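You operate a simulated robot arm through the tools that you are given. There is no shell and no other tool.

The job below is to be done with a simulated robot arm. You get a single attempt, and the scene is never put back.

## Task
Top up the clear cup on the stand pump to MAX from the marked cup.
Fine: air valve shut before the orange lid opens, open again after it shuts; cup back in place. Set down upright: cup. Where these are worked on the way, their far stop is far enough and under half their travel is too little: orange lid on the pump cup.

It is judged by the outcome, as a careful person would: the job done as asked, and still so three seconds after it is handed in. It fails if anything else is knocked over, pushed out of place, dropped, spilled or broken. A push-on lid holds only when it is set on centred and level and pressed home; a screw cap is set on level and turned clockwise until tight.

## Robot
A 7-joint arm with a fingered hand, fixed in place. Base frame: the origin is at the foot of the arm, x ahead of it, y to its left, z up. Readings come in cm, rad, newtons and seconds.
With the tool pointing down near the work surface it reaches from about 22 to 72 cm from the base axis. Its first joint turns from -2.897 to 2.897 rad. Payload 4 kg.
The tool frame sits at the grasp point between the pads (the TCP): z along the fingers, y along the line on which they close. The tips reach 2.6 cm beyond it. Largest opening 13.2 cm; the body of the gripper starts 7.3 cm behind the TCP. The gripper is a hand of 4 fingers: y runs from the thumb to the fingers, the wrist lies at [0, 0, -23.9] in the tool frame, and closing takes about 1.5 s.
Orientation is that of the tool frame in the base frame, as a unit quaternion [x, y, z, w]. With the fingers straight down and closing along the base's y, the tool's x points along the base's -x, its y along +y and its z along -z.

## Interface
- The arm moves only by the tool send_rows. Its argument "targets" is one flat list of numbers, 6 for each row, row after row: the shift along the tool's x, y, z in mm, then the turn, a rotation vector about the tool's x, y, z in rad. In form: [tx, ty, tz, ax, ay, az, tx, ty, tz, ax, ay, az, ...]. A call has 1 to 20 rows; each row shifts and turns the commanded pose from where the row before left it, along the tool's axes as they then stand. "fingers" is the closure in counts, from 0 (fully open) to 255 (shut), set as the call begins (left out, the last holds). Rows are played at 5 a second. More than 5 cm and 0.15 rad between two rows, or a gripper value outside its range, and nothing of the call is played. A pose out of reach is approached as far as the arm can. The call stops where the force on the tool passes 90 N (or 10 N more than at its start, if that is more) or the arm is blocked; 0.2 s more then pass. The fingers move at their own pace (about 7.2 cm/s each) and stop on an object; they squeeze with about 22 N. The grip force told is the motor's: it shows also when the fingers shut on nothing. Time passes only in rows, and 0.2 s behind the last, so rows that do not move let the fingers close. It gives the time, the measured TCP pose, the force on the tool (base axes), the opening and the grip force at its end, in the units of the frame above (readings bear some noise), with the torque about the TCP (base axes, N m) and any sound that the robot's microphone picked up, and new pictures: "show" is both (left out), scene, wrist or none.
- Cameras (640 x 400 px; columns grow to the right, rows downward): "scene" is fixed at [4.95, -50.07, 147.34]; the picture's right is [0.95, -0.30, 0.00], its down [0.09, 0.30, -0.95] and it looks along [0.28, 0.91, 0.31] (base axes); focal length 214 px, centre (320, 200). "wrist" rides on the gripper at [6.8, 0.2, -9.7] in the tool frame; the picture's right is [-0.02, 1.00, 0.00], its down [-0.82, -0.02, -0.58] and it looks along [-0.58, -0.01, 0.82] (tool axes); focal length 270 px, centre (320, 200). There is no depth. A picture from a camera that has moved, and an enlarged one, comes with that camera's place and axes in the base frame and with its lens.
- raise_lower(by): slides the trunk up (or, below 0, down) by that many cm; the arm rides with it, the base frame stays. It gives what a move gives, with no picture.
- finger_targets(finger1, finger2, finger3, thumb_bend): sets how far each is bent, from 0 (flat) to 1 (curled in); at 0.3 the hand is open as for a grip, at 0.7 the pads meet at the TCP. One left out holds its place. A second passes; each finger stops where it meets its share of the squeeze, and holds until it gets a number again. A gripper value or a shape takes the hand back. It gives what a move gives, with no picture; readings hold the bend of each and the force on the fingers (four entries, about 0 where the hand has none), thumb and palm.
- preshape(shape): the hand has 4 fingers and takes this shape, open, in about a second: jaw (thumb against the fingers, like two jaws); tri (thumb and two fingers); tip (a fingertip pinch); poke (one finger out to press); point (the index stretched); flat (the hand flat); cup (the hand cupped); fist (a fist). The gripper value then closes the fingers along that shape, each until it touches; the sizes above hold for jaw. It gives what a move gives, with no picture.
- zoom(camera, box): a new picture of the part [left, top, right, bottom] of that camera's present view, enlarged. The clock stands still meanwhile.
- finish_job(): hands the job in; it is judged then, once.

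Places have to be worked out from the pictures, the camera data and where the tool is seen. Open the gripper and draw the arm clear of the work before you hand the job in, unless the task says otherwise.

The tools are called after ">>>" as name(argument=value, ...) on one line, values as JSON. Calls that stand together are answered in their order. send_rows: Moves the arm, as the interface text tells. Its arguments: {"type":"object","properties":{"targets":{"type":"array"},"fingers":{"type":"number"},"show":{"type":"string","enum":["both","scene","wrist","none"]}},"required":["targets"]} The other tools are called the same way: raise_lower (by) slides the trunk up or down; preshape (shape) gives the hand a shape; finger_targets (finger1, finger2, finger3, thumb_bend) moves the fingers one by one; zoom (camera, box) takes an enlarged picture of a part of a camera's view; finish_job () hands the job in.

At the start:

```text
time_s: 0.0
tcp_pos: [10.52, -32.3, 140.96]
ee_rot: [0.0, 1.0, 0.0, 0.0]
ft_force: [0.4, -0.7, 0.2]
moment: [0.0, -0.02, -0.02]
gripper_width: 13.2
finger_force: 0.1
shape: jaw
bend: [0.3, 0.3, 0.3, 0.3]
finger forces: [0.0, 0.0, 0.1, 0.0, 0.0, 0.0]
trunk travel left (down, up): [-56.4, 2.6]
```

scene: 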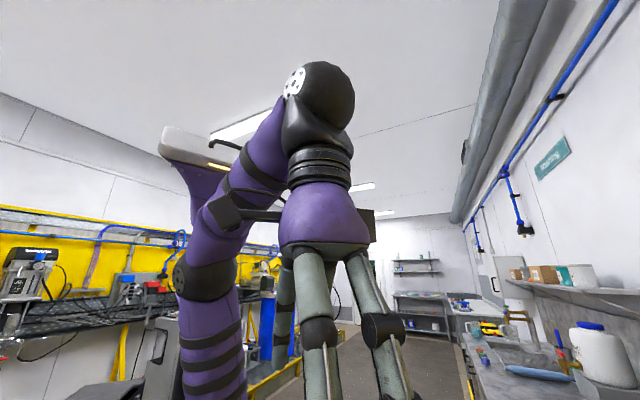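
wrist: 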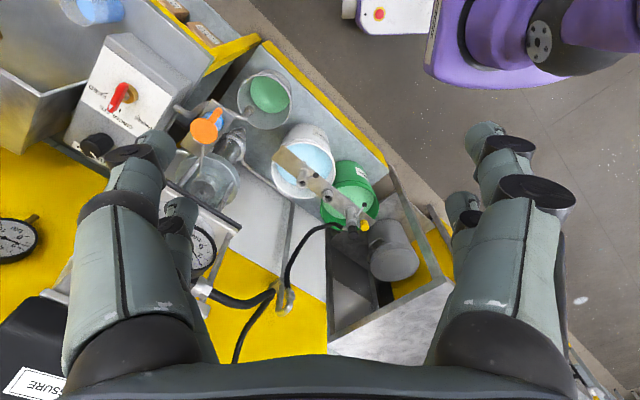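

I'll start by enlarging the wrist picture to identify the pump, cup, lid, valve and marked cup.

>>> zoom(camera="wrist", box=[60, 60, 300, 210])

>>> zoom(camera="wrist", box=[200, 60, 440, 300])

>>> zoom(camera="wrist", box=[0, 0, 240, 150])

>>> zoom(camera="scene", box=[0, 200, 320, 400])

>>> zoom(camera="scene", box=[400, 220, 640, 400])

```text
2.67 times, centred on (180, 135) of wrist
camera zoom: at [3.71, -32.0, 150.65], right [0.02, 1.0, 0.0], down [0.82, -0.02, 0.58], along [0.58, -0.01, -0.82], focal length 721 px, centre (693, 373)
```

zoom: 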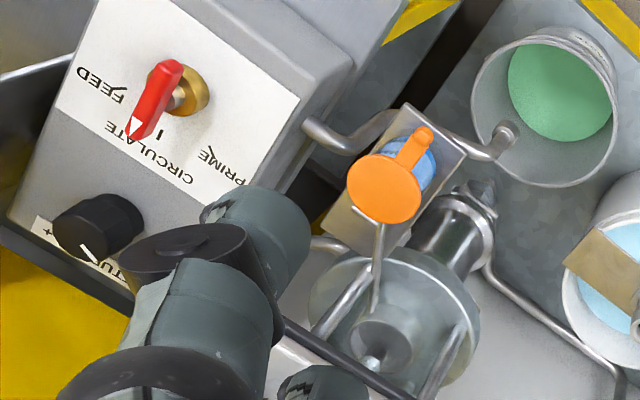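

```text
1.67 times, centred on (320, 180) of wrist
camera zoom: at [3.71, -32.0, 150.65], right [0.02, 1.0, 0.0], down [0.82, -0.02, 0.58], along [0.58, -0.01, -0.82], focal length 450 px, centre (320, 233)
```

zoom: 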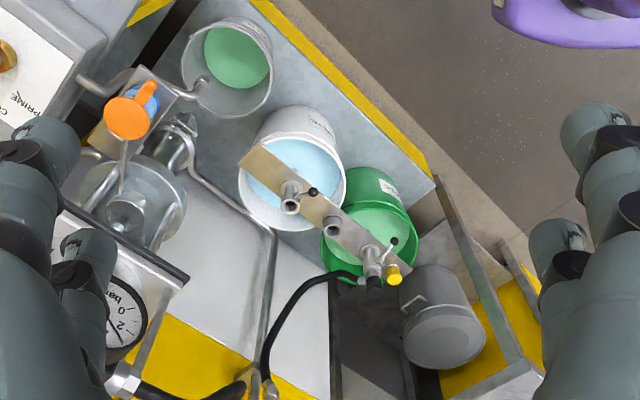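

```text
2.67 times, centred on (120, 75) of wrist
camera zoom: at [3.71, -32.0, 150.65], right [0.02, 1.0, 0.0], down [0.82, -0.02, 0.58], along [0.58, -0.01, -0.82], focal length 721 px, centre (853, 533)
```

zoom: 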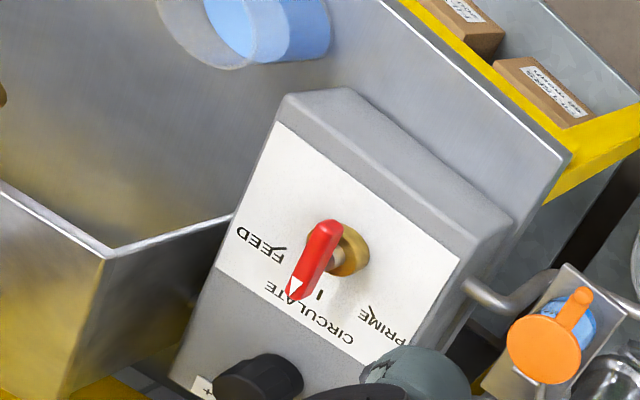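

```text
2.00 times, centred on (160, 300) of scene
camera zoom: at [4.95, -50.07, 147.34], right [0.95, -0.3, 0.0], down [0.09, 0.3, -0.95], along [0.28, 0.91, 0.31], focal length 429 px, centre (640, 0)
```

zoom: 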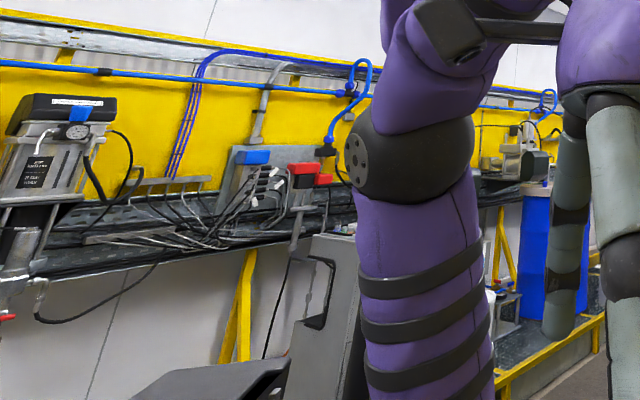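

```text
2.22 times, centred on (520, 310) of scene
camera zoom: at [4.95, -50.07, 147.34], right [0.95, -0.3, 0.0], down [0.09, 0.3, -0.95], along [0.28, 0.91, 0.31], focal length 477 px, centre (-124, -44)
```

zoom: 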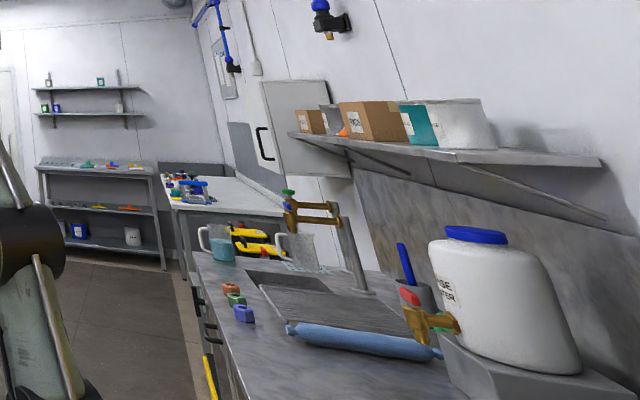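

The orange disc and the blue cup under it sit to the right of the arm (around x≈22, y≈-55). A cup with blue liquid stands on a tray further right. I'll shift the hand toward -y for a second viewpoint to triangulate from.

>>> send_rows(targets=[0, -40, 0, 0, 0, 0, 0, -40, 0, 0, 0, 0, 0, -40, 0, 0, 0, 0, 0, -40, 0, 0, 0, 0, 0, -40, 0, 0, 0, 0], show="both")

```text
time_s: 1.2
tcp_pos: [10.12, -47.67, 136.91]
ee_rot: [0.0, 1.0, -0.003, 0.001]
ft_force: [0.3, 0.5, 0.1]
moment: [0.01, 0.01, 0.04]
gripper_width: 13.19
finger_force: 0.1
shape: jaw
bend: [0.3, 0.3, 0.3, 0.3]
finger forces: [0.0, 0.1, 0.0, 0.0, 0.0, 0.0]
out of reach, approached as far as the arm can: row 2, 3, 4, 5
trunk travel left (down, up): [-56.4, 2.6]
camera wrist: at [3.25, -47.45, 146.55], right [0.02, 1.0, 0.0], down [0.82, -0.02, 0.58], along [0.58, -0.02, -0.82], focal length 270 px, centre (320, 200)
```

scene: 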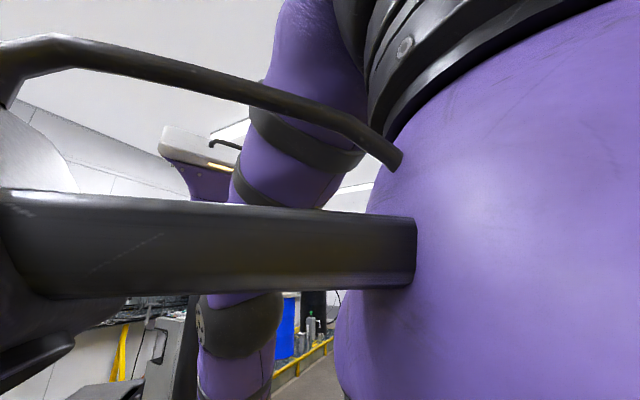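
wrist: 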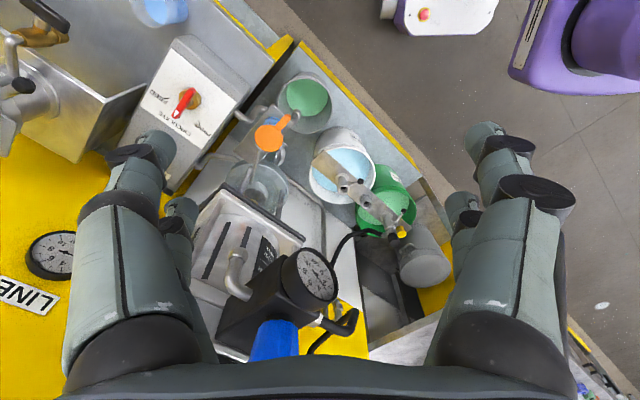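

Triangulating the two views puts the orange lid at about (27, -60, 87). I'll enlarge the new picture to find the air valve and the marked cup.

>>> zoom(camera="wrist", box=[190, 60, 350, 180])

>>> zoom(camera="wrist", box=[190, 180, 430, 360])

>>> zoom(camera="wrist", box=[0, 0, 240, 150])

>>> zoom(camera="wrist", box=[300, 120, 460, 240])

```text
3.33 times, centred on (270, 120) of wrist
camera zoom: at [3.25, -47.45, 146.55], right [0.02, 1.0, 0.0], down [0.82, -0.02, 0.58], along [0.58, -0.02, -0.82], focal length 901 px, centre (487, 467)
```

zoom: 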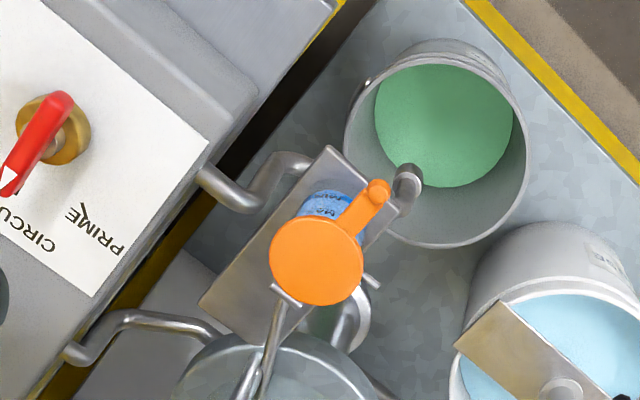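

```text
2.22 times, centred on (310, 270) of wrist
camera zoom: at [3.25, -47.45, 146.55], right [0.02, 1.0, 0.0], down [0.82, -0.02, 0.58], along [0.58, -0.02, -0.82], focal length 601 px, centre (342, 44)
```

zoom: 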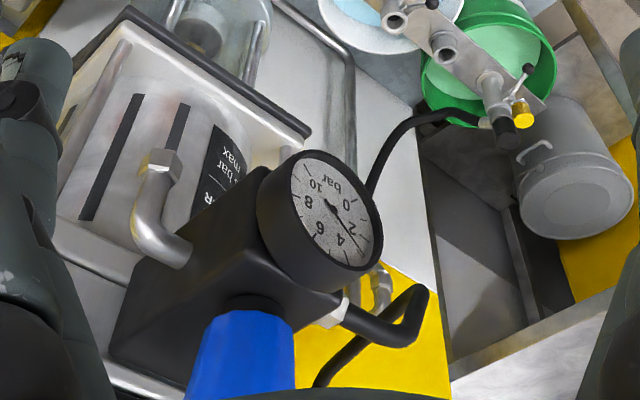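

```text
2.67 times, centred on (120, 75) of wrist
camera zoom: at [3.25, -47.45, 146.55], right [0.02, 1.0, 0.0], down [0.82, -0.02, 0.58], along [0.58, -0.02, -0.82], focal length 721 px, centre (853, 533)
```

zoom: 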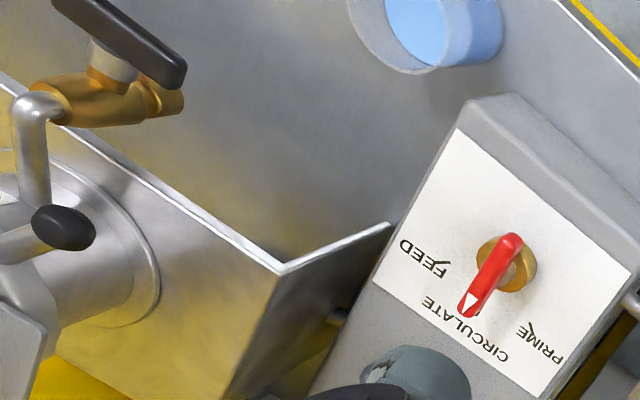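

```text
3.33 times, centred on (380, 180) of wrist
camera zoom: at [3.25, -47.45, 146.55], right [0.02, 1.0, 0.0], down [0.82, -0.02, 0.58], along [0.58, -0.02, -0.82], focal length 901 px, centre (120, 267)
```

zoom: 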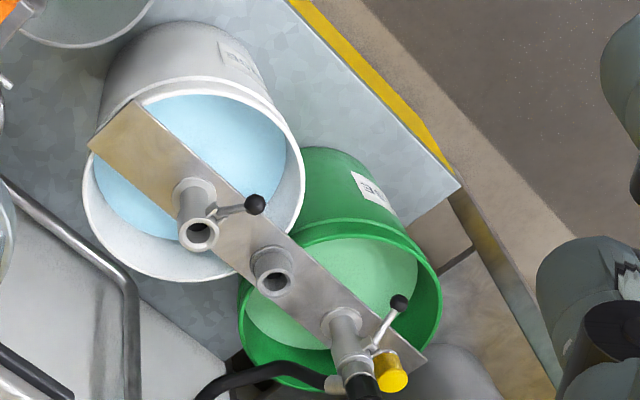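

The gauge sits high at about (34,-50,121), and the cup with blue liquid at roughly (3,-82,74). Below the hand there is only free floor, so I'll lower the trunk to gain reach and look from lower down.

>>> raise_lower(by=-22)

```text
time_s: 3.5
tcp_pos: [9.97, -47.55, 114.99]
ee_rot: [0.0, 1.0, -0.002, -0.001]
ft_force: [0.0, -0.1, 0.0]
moment: [0.03, 0.0, -0.01]
gripper_width: 13.17
finger_force: 0.1
shape: jaw
bend: [0.3, 0.3, 0.3, 0.3]
finger forces: [0.0, 0.0, 0.1, 0.0, 0.0, 0.1]
trunk travel left (down, up): [-34.4, 24.6]
```

Now I rotate the hand about the vertical by about 60° so the wrist camera looks toward the pump cup and the tray.

>>> send_rows(targets=[0, 0, 0, 0, 0, 0.15, 0, 0, 0, 0, 0, 0.15, 0, 0, 0, 0, 0, 0.15, 0, 0, 0, 0, 0, 0.15, 0, 0, 0, 0, 0, 0.15, 0, 0, 0, 0, 0, 0.15, 0, 0, 0, 0, 0, 0.15], show="both")

```text
time_s: 5.1
tcp_pos: [10.04, -47.56, 114.91]
ee_rot: [0.502, 0.865, -0.001, 0.001]
ft_force: [-0.3, -0.2, -0.4]
moment: [0.02, 0.02, -0.01]
gripper_width: 13.18
finger_force: 0.1
shape: jaw
bend: [0.3, 0.3, 0.3, 0.3]
finger forces: [0.0, 0.0, 0.0, 0.1, 0.2, 0.0]
trunk travel left (down, up): [-34.4, 24.6]
camera wrist: at [6.82, -41.44, 124.55], right [0.88, 0.47, 0.0], down [0.39, -0.72, 0.58], along [0.27, -0.51, -0.81], focal length 270 px, centre (320, 200)
```

scene: 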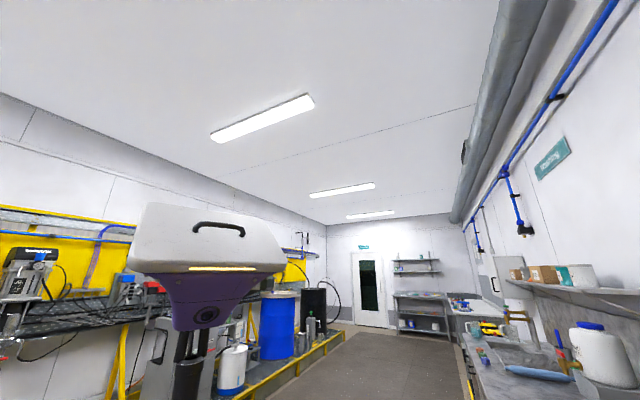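
wrist: 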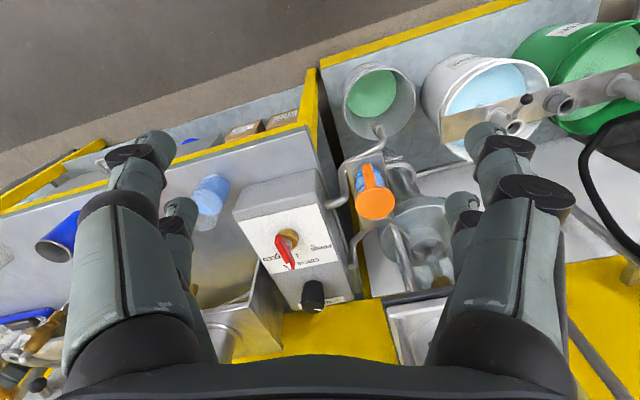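

Good view of the whole station. Enlarging the parts.

>>> zoom(camera="wrist", box=[320, 120, 480, 300])

>>> zoom(camera="wrist", box=[0, 120, 240, 270])

>>> zoom(camera="wrist", box=[0, 250, 240, 400])

>>> zoom(camera="wrist", box=[440, 20, 640, 145])

```text
2.22 times, centred on (400, 210) of wrist
camera zoom: at [6.82, -41.44, 124.55], right [0.88, 0.47, 0.0], down [0.39, -0.72, 0.58], along [0.27, -0.51, -0.81], focal length 601 px, centre (142, 178)
```

zoom: 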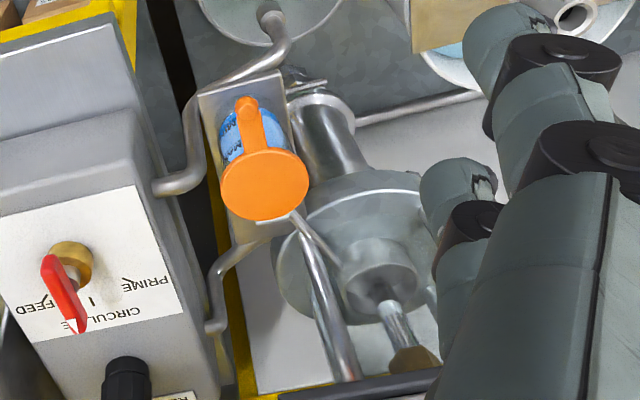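

```text
2.67 times, centred on (120, 195) of wrist
camera zoom: at [6.82, -41.44, 124.55], right [0.88, 0.47, 0.0], down [0.39, -0.72, 0.58], along [0.27, -0.51, -0.81], focal length 721 px, centre (853, 213)
```

zoom: 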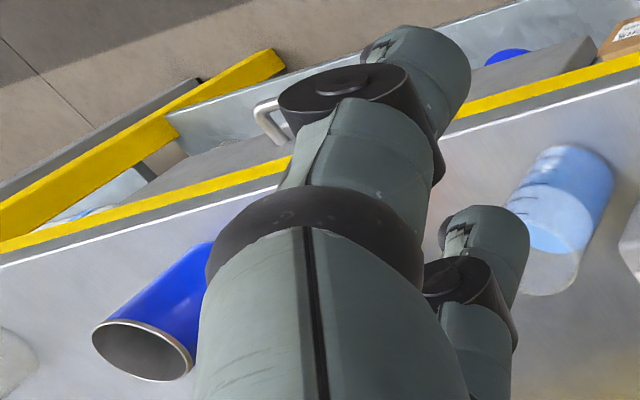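

```text
2.67 times, centred on (120, 325) of wrist
camera zoom: at [6.82, -41.44, 124.55], right [0.88, 0.47, 0.0], down [0.39, -0.72, 0.58], along [0.27, -0.51, -0.81], focal length 721 px, centre (853, -133)
```

zoom: 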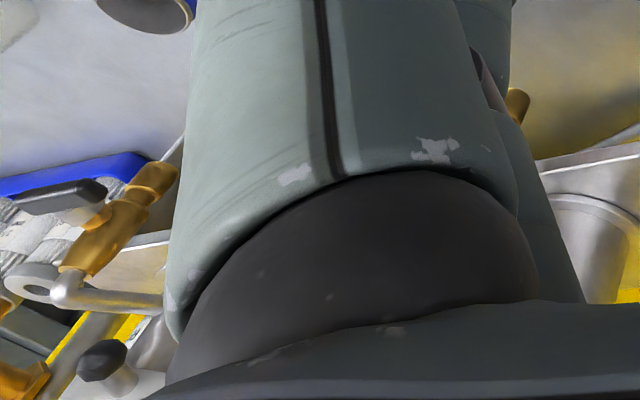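

```text
3.20 times, centred on (540, 82) of wrist
camera zoom: at [6.82, -41.44, 124.55], right [0.88, 0.47, 0.0], down [0.39, -0.72, 0.58], along [0.27, -0.51, -0.81], focal length 865 px, centre (-384, 576)
```

zoom: 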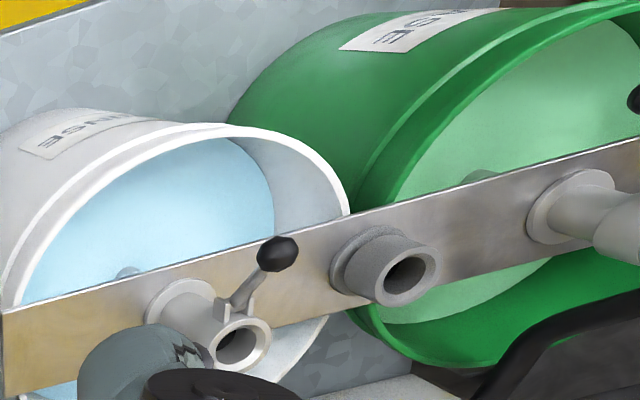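

The graduated clear cup with blue liquid is on the metal bench at wrist pixel (210,200). I still need to find the air valve, so I'll aim the camera toward the pump head, more level.

>>> send_rows(targets=[0, 0, 0, 0, -0.1, -0.1, 0, 0, 0, 0, -0.1, -0.1, 0, 0, 0, 0, -0.1, -0.1, 0, 0, 0, 0, -0.1, -0.1, 0, 0, 0, 0, -0.12, 0, 0, 0, 0, 0, -0.12, 0], show="both")

```text
time_s: 6.7
tcp_pos: [15.29, -46.48, 115.57]
ee_rot: [0.251, 0.919, -0.143, 0.266]
ft_force: [1.0, 0.1, 0.5]
moment: [0.01, -0.01, 0.02]
gripper_width: 13.21
finger_force: 0.1
shape: jaw
bend: [0.3, 0.3, 0.3, 0.3]
finger forces: [0.1, 0.1, 0.0, 0.1, 0.0, 0.1]
trunk travel left (down, up): [-34.4, 24.6]
stopped in row 6: the arm was blocked; the commanded pose is now the measured one
camera wrist: at [6.4, -39.81, 119.62], right [0.56, 0.82, -0.11], down [0.34, -0.1, 0.93], along [0.76, -0.56, -0.34], focal length 270 px, centre (320, 200)
```

scene: 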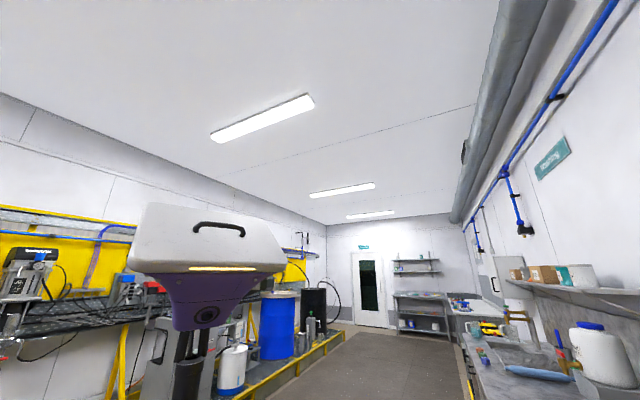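
wrist: 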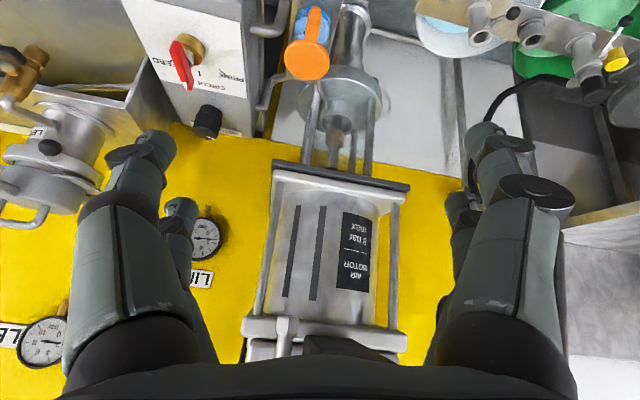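

The arm stopped at a self-limit, but this view shows the pump's air motor. I'll raise the trunk so the head of the pump and its air line come into view.

>>> raise_lower(by=16)

>>> send_rows(targets=[0, 0, 0, 0, 0, 0], show="wrist")

```text
time_s: 8.6
tcp_pos: [14.8, -46.53, 131.61]
ee_rot: [0.255, 0.918, -0.142, 0.267]
ft_force: [-0.6, -0.1, -0.4]
moment: [-0.02, -0.03, -0.01]
gripper_width: 13.17
finger_force: 0.0
shape: jaw
bend: [0.3, 0.3, 0.3, 0.3]
finger forces: [0.1, 0.0, 0.0, 0.0, 0.0, 0.0]
trunk travel left (down, up): [-50.4, 8.6]
```

```text
time_s: 9.0
tcp_pos: [14.94, -46.57, 131.5]
ee_rot: [0.254, 0.918, -0.143, 0.267]
ft_force: [0.2, -0.4, -0.8]
moment: [-0.03, 0.0, -0.03]
gripper_width: 13.18
finger_force: 0.1
shape: jaw
bend: [0.3, 0.3, 0.3, 0.3]
finger forces: [0.1, 0.0, 0.0, 0.0, 0.0, 0.0]
trunk travel left (down, up): [-50.4, 8.6]
camera wrist: at [5.98, -39.9, 135.54], right [0.56, 0.82, -0.11], down [0.34, -0.11, 0.93], along [0.75, -0.56, -0.34], focal length 270 px, centre (320, 200)
```

wrist: 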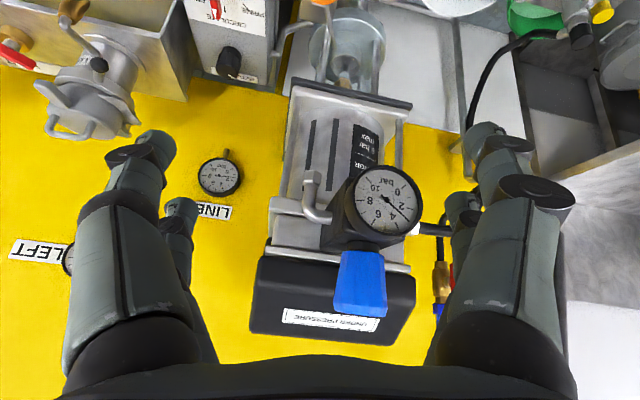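

>>> zoom(camera="wrist", box=[380, 200, 500, 340])

>>> zoom(camera="wrist", box=[0, 0, 160, 120])

```text
2.86 times, centred on (440, 270) of wrist
camera zoom: at [5.98, -39.9, 135.54], right [0.56, 0.82, -0.11], down [0.34, -0.11, 0.93], along [0.75, -0.56, -0.34], focal length 772 px, centre (-23, 0)
```

zoom: 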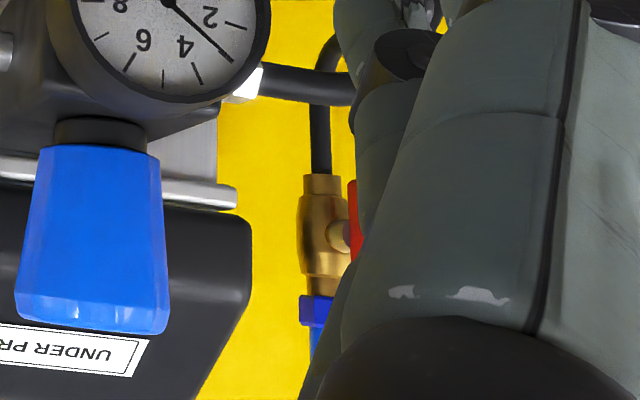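

```text
3.33 times, centred on (80, 60) of wrist
camera zoom: at [5.98, -39.9, 135.54], right [0.56, 0.82, -0.11], down [0.34, -0.11, 0.93], along [0.75, -0.56, -0.34], focal length 901 px, centre (1120, 667)
```

zoom: 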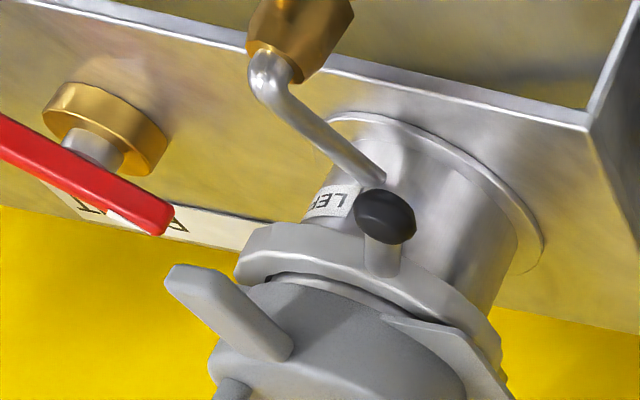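

The red-handled brass ball valve in the blue supply line right of the pump (feeding the pump's regulator) looks like the air valve. A finger hides it, so I'll shift the camera sideways for a clear view.

>>> send_rows(targets=[0, 30, -10, 0, 0, 0, 0, 40, -10, 0, 0, 0, 0, 40, -10, 0, 0, 0], show="wrist")

```text
time_s: 9.8
tcp_pos: [19.79, -36.14, 132.72]
ee_rot: [0.256, 0.918, -0.143, 0.268]
ft_force: [0.1, -0.5, 0.9]
moment: [0.01, -0.02, -0.03]
gripper_width: 13.21
finger_force: 0.0
shape: jaw
bend: [0.3, 0.3, 0.3, 0.3]
finger forces: [0.0, 0.0, 0.0, 0.0, 0.0, 0.0]
trunk travel left (down, up): [-50.4, 8.6]
camera wrist: at [10.73, -29.42, 136.83], right [0.56, 0.82, -0.11], down [0.34, -0.11, 0.93], along [0.75, -0.56, -0.34], focal length 270 px, centre (320, 200)
```

wrist: 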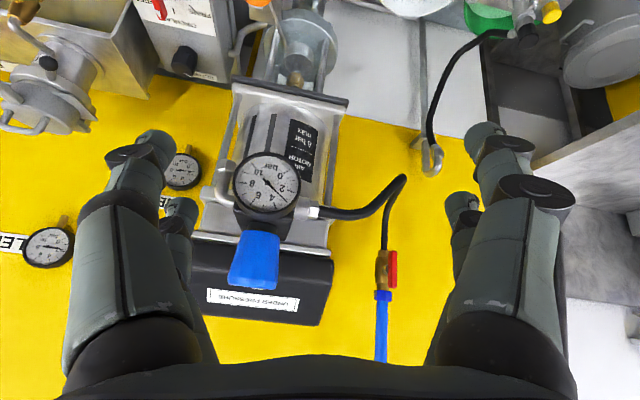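

>>> zoom(camera="wrist", box=[340, 160, 450, 370])

>>> zoom(camera="wrist", box=[360, 230, 420, 300])

>>> zoom(camera="wrist", box=[180, 130, 360, 330])

```text
1.90 times, centred on (395, 265) of wrist
camera zoom: at [10.73, -29.42, 136.83], right [0.56, 0.82, -0.11], down [0.34, -0.11, 0.93], along [0.75, -0.56, -0.34], focal length 515 px, centre (177, 76)
```

zoom: 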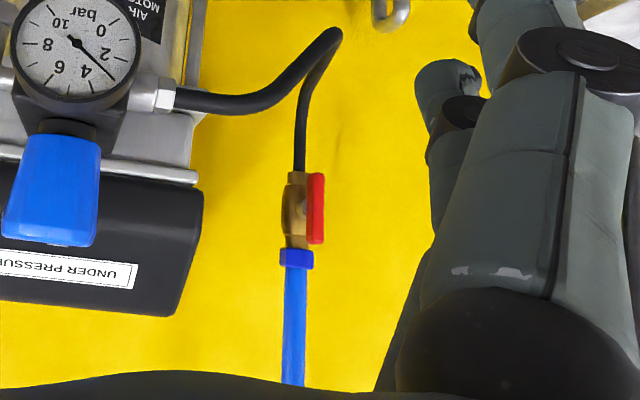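

```text
5.71 times, centred on (390, 265) of wrist
camera zoom: at [10.73, -29.42, 136.83], right [0.56, 0.82, -0.11], down [0.34, -0.11, 0.93], along [0.75, -0.56, -0.34], focal length 1544 px, centre (-80, -171)
```

zoom: 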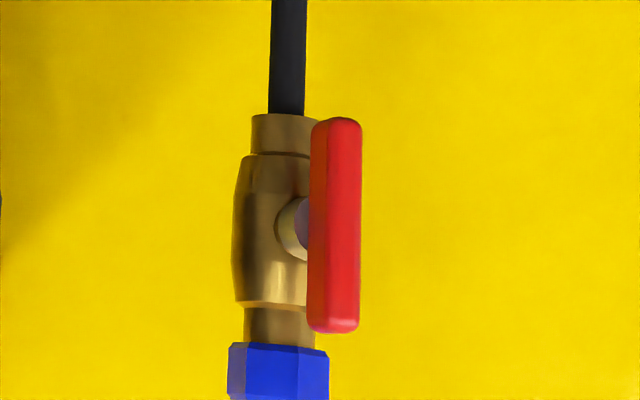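

```text
2.00 times, centred on (270, 230) of wrist
camera zoom: at [10.73, -29.42, 136.83], right [0.56, 0.82, -0.11], down [0.34, -0.11, 0.93], along [0.75, -0.56, -0.34], focal length 541 px, centre (420, 140)
```

zoom: 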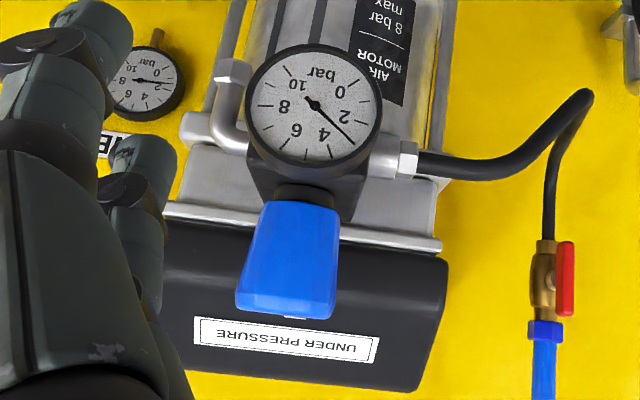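

The air valve is a brass ball valve at about (64.6,-51.8,129.7). Its red bar handle is parallel to the pipe, so it is open, and the handle faces the room along the wall normal. I'll first slide the hand left along the wall, away from the pump.

>>> send_rows(targets=[-9, 39, 0, 0, 0, 0, -9, 39, 0, 0, 0, 0, -9, 39, 0, 0, 0, 0, -9, 39, 0, 0, 0, 0, -9, 39, 0, 0, 0, 0], show="wrist")

```text
time_s: 11.0
tcp_pos: [33.61, -21.85, 132.77]
ee_rot: [0.255, 0.918, -0.143, 0.267]
ft_force: [-0.4, -0.2, 0.8]
moment: [-0.02, 0.0, -0.02]
gripper_width: 13.19
finger_force: 0.1
shape: jaw
bend: [0.3, 0.3, 0.3, 0.3]
finger forces: [0.0, 0.0, 0.1, 0.0, 0.0, 0.1]
trunk travel left (down, up): [-50.4, 8.6]
camera wrist: at [24.69, -15.06, 136.76], right [0.56, 0.82, -0.11], down [0.34, -0.11, 0.93], along [0.75, -0.56, -0.34], focal length 270 px, centre (320, 200)
```

wrist: 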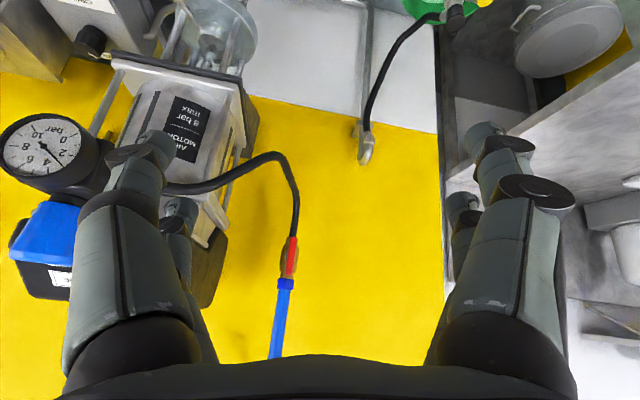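

>>> zoom(camera="wrist", box=[250, 220, 330, 300])

```text
5.00 times, centred on (290, 260) of wrist
camera zoom: at [24.69, -15.06, 136.76], right [0.56, 0.82, -0.11], down [0.34, -0.11, 0.93], along [0.75, -0.56, -0.34], focal length 1351 px, centre (470, -100)
```

zoom: 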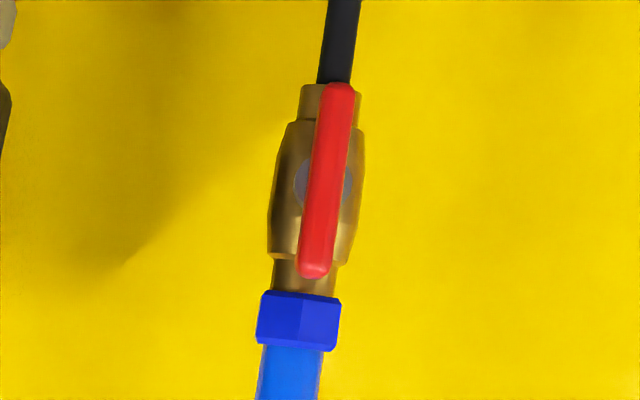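

The handle centre comes out at about (63.1,-48.9,130.0), a 7.7 cm vertical bar on a stem normal to the wall. Now I turn the hand to point horizontally straight at the wall.

>>> send_rows(targets=[0, 0, 0, 0.0157, -0.1186, 0.0266, 0, 0, 0, 0.0157, -0.1186, 0.0266, 0, 0, 0, 0.0157, -0.1186, 0.0266, 0, 0, 0, 0.0157, -0.1186, 0.0266, 0, 0, 0, 0.0157, -0.1186, 0.0266, 0, 0, 0, 0.0157, -0.1186, 0.0266, 0, 0, 0, 0.0157, -0.1186, 0.0266, 0, 0, 0, 0.0157, -0.1186, 0.0266], show="both")

```text
time_s: 12.6
tcp_pos: [39.05, -14.07, 132.04]
ee_rot: [0.183, 0.733, -0.123, 0.644]
ft_force: [-0.1, -0.2, -0.1]
moment: [0.03, 0.01, 0.04]
gripper_width: 13.19
finger_force: 0.2
shape: jaw
bend: [0.3, 0.3, 0.3, 0.3]
finger forces: [0.0, 0.1, 0.0, 0.0, 0.0, 0.0]
trunk travel left (down, up): [-50.4, 8.6]
stopped in row 8: the arm was blocked; the commanded pose is now the measured one
camera wrist: at [29.69, -9.17, 126.59], right [0.43, 0.9, 0.08], down [-0.44, 0.13, 0.89], along [0.79, -0.42, 0.46], focal length 270 px, centre (320, 200)
```

scene: 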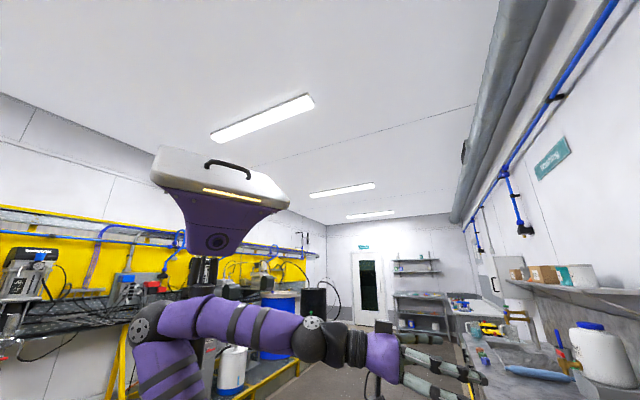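
wrist: 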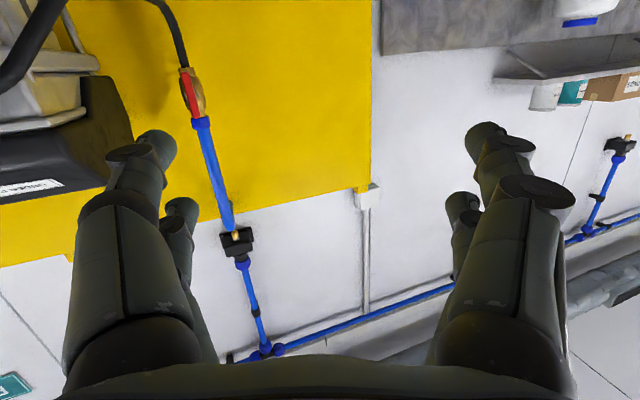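

The hand is now nearly level and the scene camera sees the arm; it was blocked because the wrist was too close to the base. I'll move outward toward the pre-grasp point, then finish the turn.

>>> send_rows(targets=[-3.9, -28, 40.2, 0, 0, 0, -3.9, -28, 40.2, 0, 0, 0, -3.9, -28, 40.2, 0, 0, 0, -3.9, -28, 40.2, 0, 0, 0, -3.9, -28, 40.2, 0, 0, 0, -3.9, -28, 40.2, 0, 0, 0, 0, 0, 0, 0.1157, -0.05, -0.01, 0, 0, 0, 0.1157, -0.05, -0.01, 0, 0, 0, 0.1157, -0.05, -0.01], show="both")

```text
time_s: 14.6
tcp_pos: [53.87, -39.3, 130.27]
ee_rot: [0.269, 0.653, -0.271, 0.654]
ft_force: [-0.5, 0.5, 0.7]
moment: [0.03, -0.01, 0.06]
gripper_width: 13.18
finger_force: 0.0
shape: jaw
bend: [0.3, 0.3, 0.3, 0.3]
finger forces: [0.0, 0.0, 0.0, 0.0, 0.0, 0.0]
trunk travel left (down, up): [-50.4, 8.6]
camera wrist: at [47.17, -32.44, 123.3], right [0.7, 0.71, 0.02], down [-0.42, 0.4, 0.81], along [0.57, -0.58, 0.58], focal length 270 px, centre (320, 200)
```

scene: 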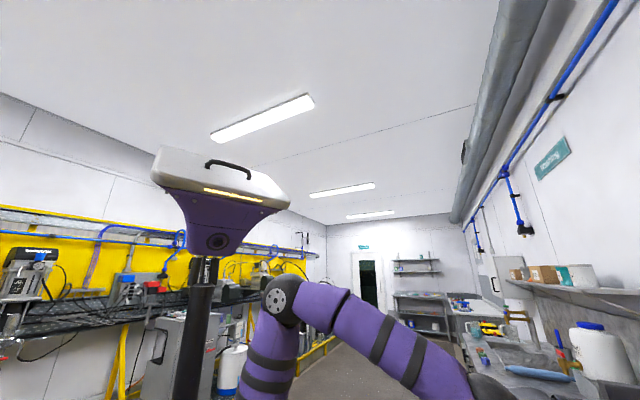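
wrist: 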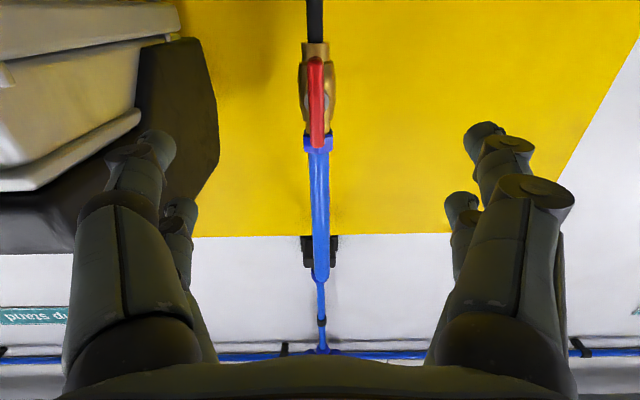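

The valve is now straight ahead and matches my estimate. I enlarge it to check clearances and the turning direction before gripping.

>>> zoom(camera="wrist", box=[260, 20, 380, 170])

```text
2.67 times, centred on (320, 95) of wrist
camera zoom: at [47.17, -32.44, 123.3], right [0.7, 0.71, 0.02], down [-0.42, 0.4, 0.81], along [0.57, -0.58, 0.58], focal length 721 px, centre (320, 480)
```

zoom: 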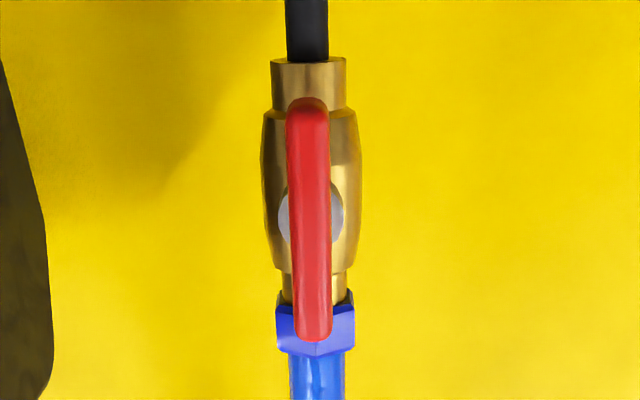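

Advancing about 11.5 cm toward the handle with the hand open.

>>> send_rows(targets=[0.9, -0.9, 38, 0, 0, 0, 0.9, -0.9, 38, 0, 0, 0, 0.9, -0.9, 38, 0, 0, 0, 0, 0, 0, 0, 0, 0], show="wrist")

```text
time_s: 15.6
tcp_pos: [61.74, -47.63, 129.91]
ee_rot: [0.27, 0.653, -0.271, 0.654]
ft_force: [0.6, 0.1, -0.4]
moment: [-0.02, -0.01, 0.02]
gripper_width: 13.22
finger_force: 0.0
shape: jaw
bend: [0.3, 0.3, 0.3, 0.3]
finger forces: [0.0, 0.0, 0.0, 0.1, 0.0, 0.1]
trunk travel left (down, up): [-50.4, 8.6]
camera wrist: at [55.05, -40.75, 123.04], right [0.71, 0.71, 0.02], down [-0.42, 0.39, 0.81], along [0.57, -0.59, 0.58], focal length 270 px, centre (320, 200)
```

wrist: 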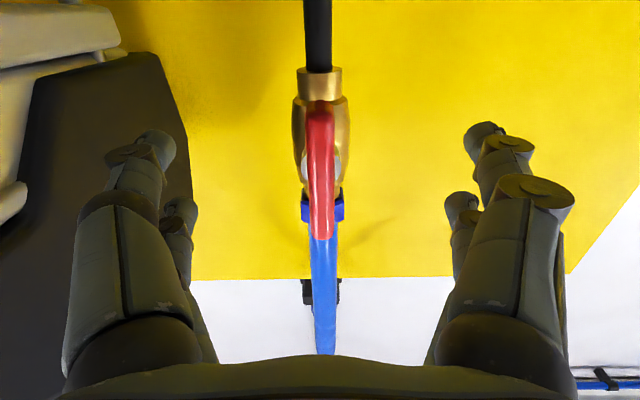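

The handle is centred between the fingers just beyond the TCP. I close the hand on it.

>>> send_rows(targets=[0, 0, 0, 0, 0, 0, 0, 0, 0, 0, 0, 0, 0, 0, 0, 0, 0, 0, 0, 0, 0, 0, 0, 0, 0, 0, 0, 0, 0, 0, 0, 0, 0, 0, 0, 0, 0, 0, 0, 0, 0, 0, 0, 0, 0, 0, 0, 0], fingers=255, show="wrist")

```text
time_s: 17.4
tcp_pos: [61.75, -47.6, 129.97]
ee_rot: [0.268, 0.653, -0.27, 0.655]
ft_force: [1.7, -3.4, 1.0]
moment: [0.01, 0.04, 0.03]
gripper_width: 0.72
finger_force: 21.6
shape: jaw
bend: [0.71, 0.71, 0.71, 0.7]
finger forces: [19.5, 19.5, 19.4, 0.1, 19.7, 0.0]
trunk travel left (down, up): [-50.4, 8.6]
camera wrist: at [55.05, -40.73, 123.06], right [0.7, 0.71, 0.02], down [-0.42, 0.39, 0.81], along [0.57, -0.58, 0.58], focal length 270 px, centre (320, 200)
```

wrist: 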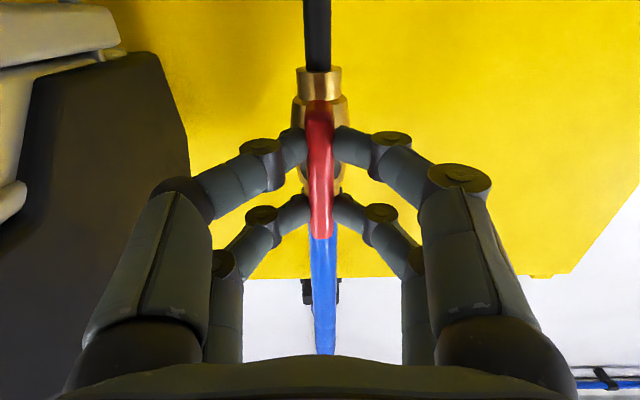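

Firm grip. I try a small clockwise turn (as seen from the room) to feel whether the valve moves that way.

>>> send_rows(targets=[0, 0, 0, 0, 0, 0.08, 0, 0, 0, 0, 0, 0.08, 0, 0, 0, 0, 0, 0.08], show="wrist")

```text
time_s: 18.2
tcp_pos: [61.86, -47.57, 129.94]
ee_rot: [0.346, 0.615, -0.19, 0.683]
ft_force: [0.7, -1.6, 3.7]
moment: [-0.09, -0.03, -0.01]
gripper_width: 0.72
finger_force: 22.6
shape: jaw
bend: [0.71, 0.71, 0.71, 0.7]
finger forces: [19.9, 20.5, 19.5, 0.0, 20.5, 0.0]
trunk travel left (down, up): [-50.4, 8.6]
camera wrist: at [56.23, -39.57, 123.26], right [0.68, 0.68, 0.26], down [-0.56, 0.26, 0.79], along [0.47, -0.68, 0.56], focal length 270 px, centre (320, 200)
```

wrist: 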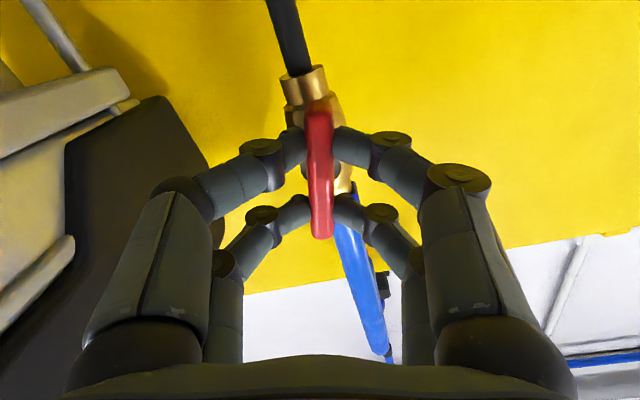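

The handle is turning freely with the hand. I continue clockwise toward the 90° stop.

>>> send_rows(targets=[0, 0, 0, 0, 0, 0.1, 0, 0, 0, 0, 0, 0.1, 0, 0, 0, 0, 0, 0.1, 0, 0, 0, 0, 0, 0.1, 0, 0, 0, 0, 0, 0.1, 0, 0, 0, 0, 0, 0.1, 0, 0, 0, 0, 0, 0.1, 0, 0, 0, 0, 0, 0.1, 0, 0, 0, 0, 0, 0.1, 0, 0, 0, 0, 0, 0.1, 0, 0, 0, 0, 0, 0.1, 0, 0, 0, 0, 0, 0.1], show="wrist")

```text
time_s: 20.8
tcp_pos: [61.76, -47.69, 129.86]
ee_rot: [0.633, 0.313, 0.228, 0.671]
ft_force: [6.5, -1.4, 7.8]
moment: [-0.15, -0.1, 0.03]
gripper_width: 0.68
finger_force: 22.1
shape: jaw
bend: [0.71, 0.71, 0.71, 0.7]
finger forces: [22.1, 23.5, 18.9, 0.0, 18.7, 0.2]
trunk travel left (down, up): [-50.4, 8.6]
camera wrist: at [59.77, -35.95, 129.14], right [0.07, 0.08, 0.99], down [-0.98, -0.17, 0.08], along [0.17, -0.98, 0.06], focal length 270 px, centre (320, 200)
```

wrist: 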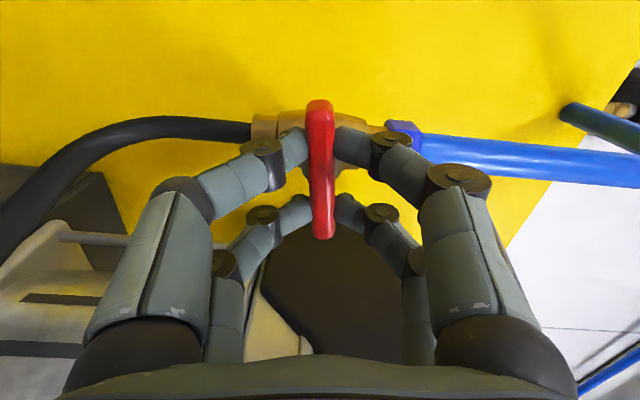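

About 82° turned; I continue gently until the stop is felt.

>>> send_rows(targets=[0, 0, 0, 0, 0, 0.05, 0, 0, 0, 0, 0, 0.05, 0, 0, 0, 0, 0, 0.05], show="wrist")

```text
time_s: 21.6
tcp_pos: [61.92, -47.58, 129.91]
ee_rot: [0.654, 0.265, 0.278, 0.652]
ft_force: [4.8, -1.2, 6.6]
moment: [-0.16, -0.03, -0.01]
gripper_width: 0.7
finger_force: 22.0
shape: jaw
bend: [0.71, 0.71, 0.71, 0.7]
finger forces: [21.6, 24.0, 18.5, 0.1, 19.6, 0.0]
trunk travel left (down, up): [-50.4, 8.6]
camera wrist: at [59.8, -35.92, 130.15], right [-0.03, -0.03, 1.0], down [-0.98, -0.17, -0.04], along [0.17, -0.98, -0.02], focal length 270 px, centre (320, 200)
```

wrist: 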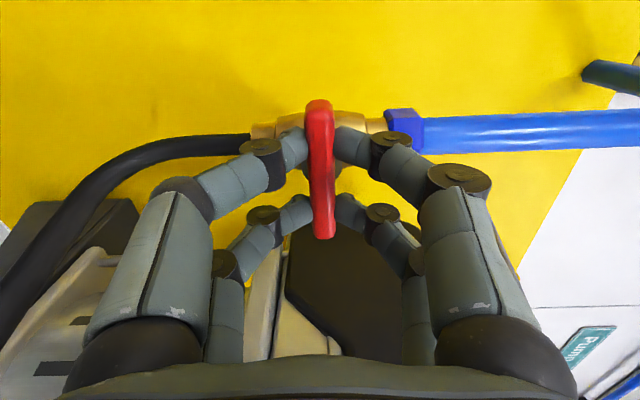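

>>> send_rows(targets=[0, 0, 0, 0, 0, 0.04, 0, 0, 0, 0, 0, 0.04], show="wrist")

```text
time_s: 22.2
tcp_pos: [61.87, -47.55, 129.86]
ee_rot: [0.665, 0.239, 0.303, 0.639]
ft_force: [2.4, 1.4, 3.1]
moment: [-0.44, 0.25, 0.04]
gripper_width: 0.74
finger_force: 21.7
shape: jaw
bend: [0.71, 0.71, 0.71, 0.7]
finger forces: [19.3, 26.7, 17.3, 0.0, 24.5, 0.1]
trunk travel left (down, up): [-50.4, 8.6]
camera wrist: at [59.79, -35.94, 130.66], right [-0.09, -0.09, 0.99], down [-0.98, -0.17, -0.1], along [0.17, -0.98, -0.07], focal length 270 px, centre (320, 200)
```

wrist: 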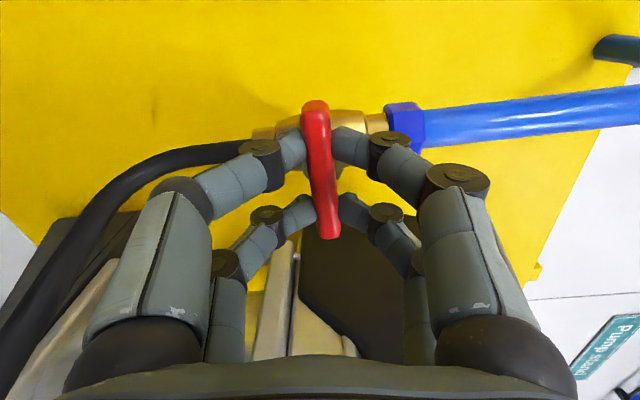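

The torque jumped and the handle began slipping in the fingers, so the stop is reached and the valve is shut with its bar across the pipe. I release and back straight off.

>>> send_rows(targets=[0, 0, 0, 0, 0, 0, 0, 0, 0, 0, 0, 0, 0, 0, 0, 0, 0, 0, 0, 0, 0, 0, 0, 0, 0, 0, 0, 0, 0, 0, 0, 0, -40, 0, 0, 0, 0, 0, -40, 0, 0, 0, 0, 0, -40, 0, 0, 0], fingers=0, show="both")

```text
time_s: 24.0
tcp_pos: [53.24, -39.24, 129.84]
ee_rot: [0.664, 0.24, 0.303, 0.64]
ft_force: [-0.7, -0.5, -0.8]
moment: [-0.02, 0.03, 0.0]
gripper_width: 13.19
finger_force: 0.1
shape: jaw
bend: [0.3, 0.3, 0.3, 0.3]
finger forces: [0.0, 0.0, 0.1, 0.0, 0.0, 0.0]
trunk travel left (down, up): [-50.4, 8.6]
camera wrist: at [51.16, -27.53, 130.66], right [-0.09, -0.09, 0.99], down [-0.98, -0.17, -0.1], along [0.17, -0.98, -0.07], focal length 270 px, centre (320, 200)
```

scene: 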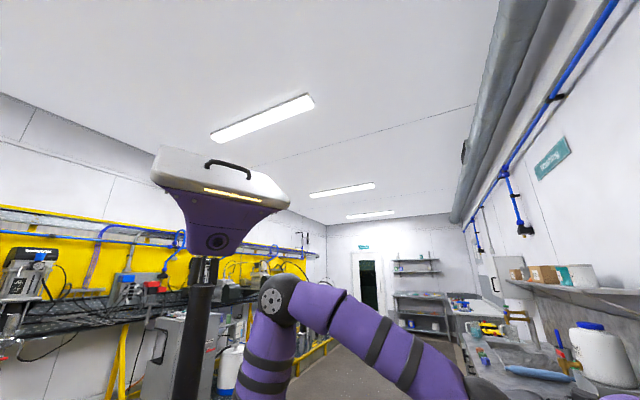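
wrist: 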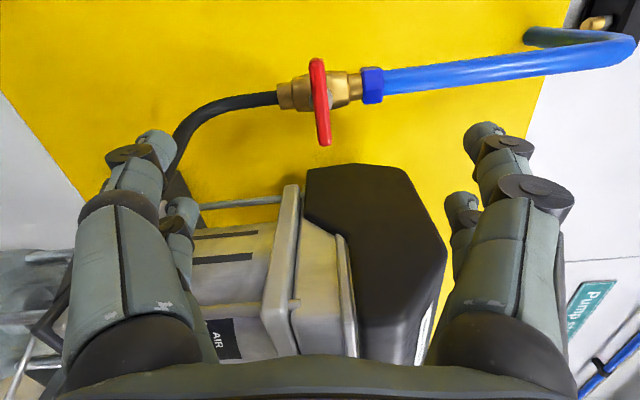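

The valve bar now lies across the pipe. Next I back off 14 cm and roll the hand so the camera ends up above the hand, for working at the pump cup.

>>> send_rows(targets=[0, 0, -35, 0, 0, 0, 0, 0, -35, 0, 0, 0, 0, 0, -35, 0, 0, 0, 0, 0, -35, 0, 0, 0, 0, 0, 0, 0, 0, 0.135, 0, 0, 0, 0, 0, 0.135, 0, 0, 0, 0, 0, 0.135, 0, 0, 0, 0, 0, 0.135, 0, 0, 0, 0, 0, 0.135, 0, 0, 0, 0, 0, 0.135, 0, 0, 0, 0, 0, 0.135, 0, 0, 0, 0, 0, 0.135, 0, 0, 0, 0, 0, 0.135, 0, 0, 0, 0, 0, 0.135, 0, 0, 0, 0, 0, 0.135], show="both")

```text
time_s: 27.2
tcp_pos: [43.48, -29.29, 129.7]
ee_rot: [0.651, -0.274, 0.657, 0.266]
ft_force: [0.1, 0.4, 0.1]
moment: [-0.02, 0.04, -0.01]
gripper_width: 13.22
finger_force: 0.1
shape: jaw
bend: [0.3, 0.3, 0.3, 0.3]
finger forces: [0.1, 0.0, 0.0, 0.1, 0.1, 0.1]
trunk travel left (down, up): [-50.4, 8.6]
camera wrist: at [36.33, -22.65, 136.56], right [-0.7, -0.71, -0.04], down [-0.39, 0.43, -0.82], along [0.6, -0.56, -0.57], focal length 270 px, centre (320, 200)
```

scene: 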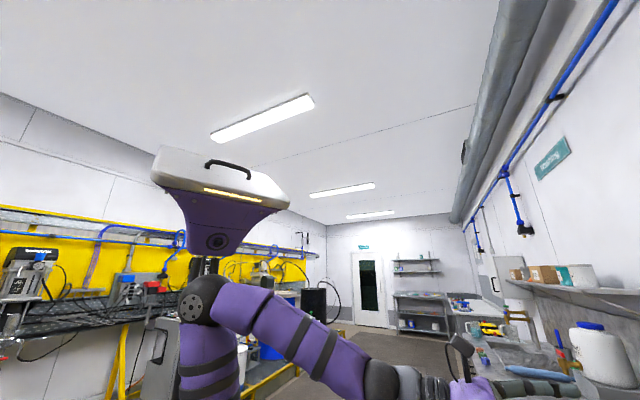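
wrist: 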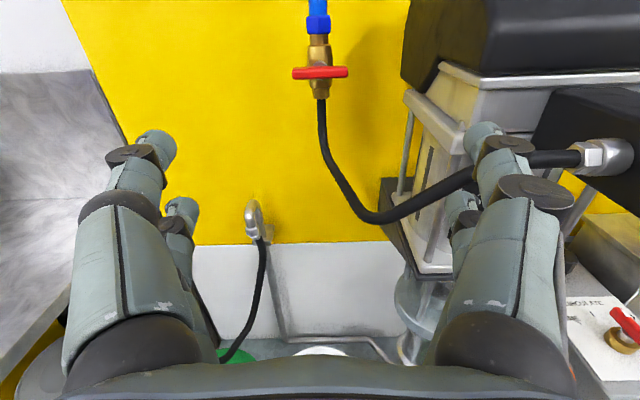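

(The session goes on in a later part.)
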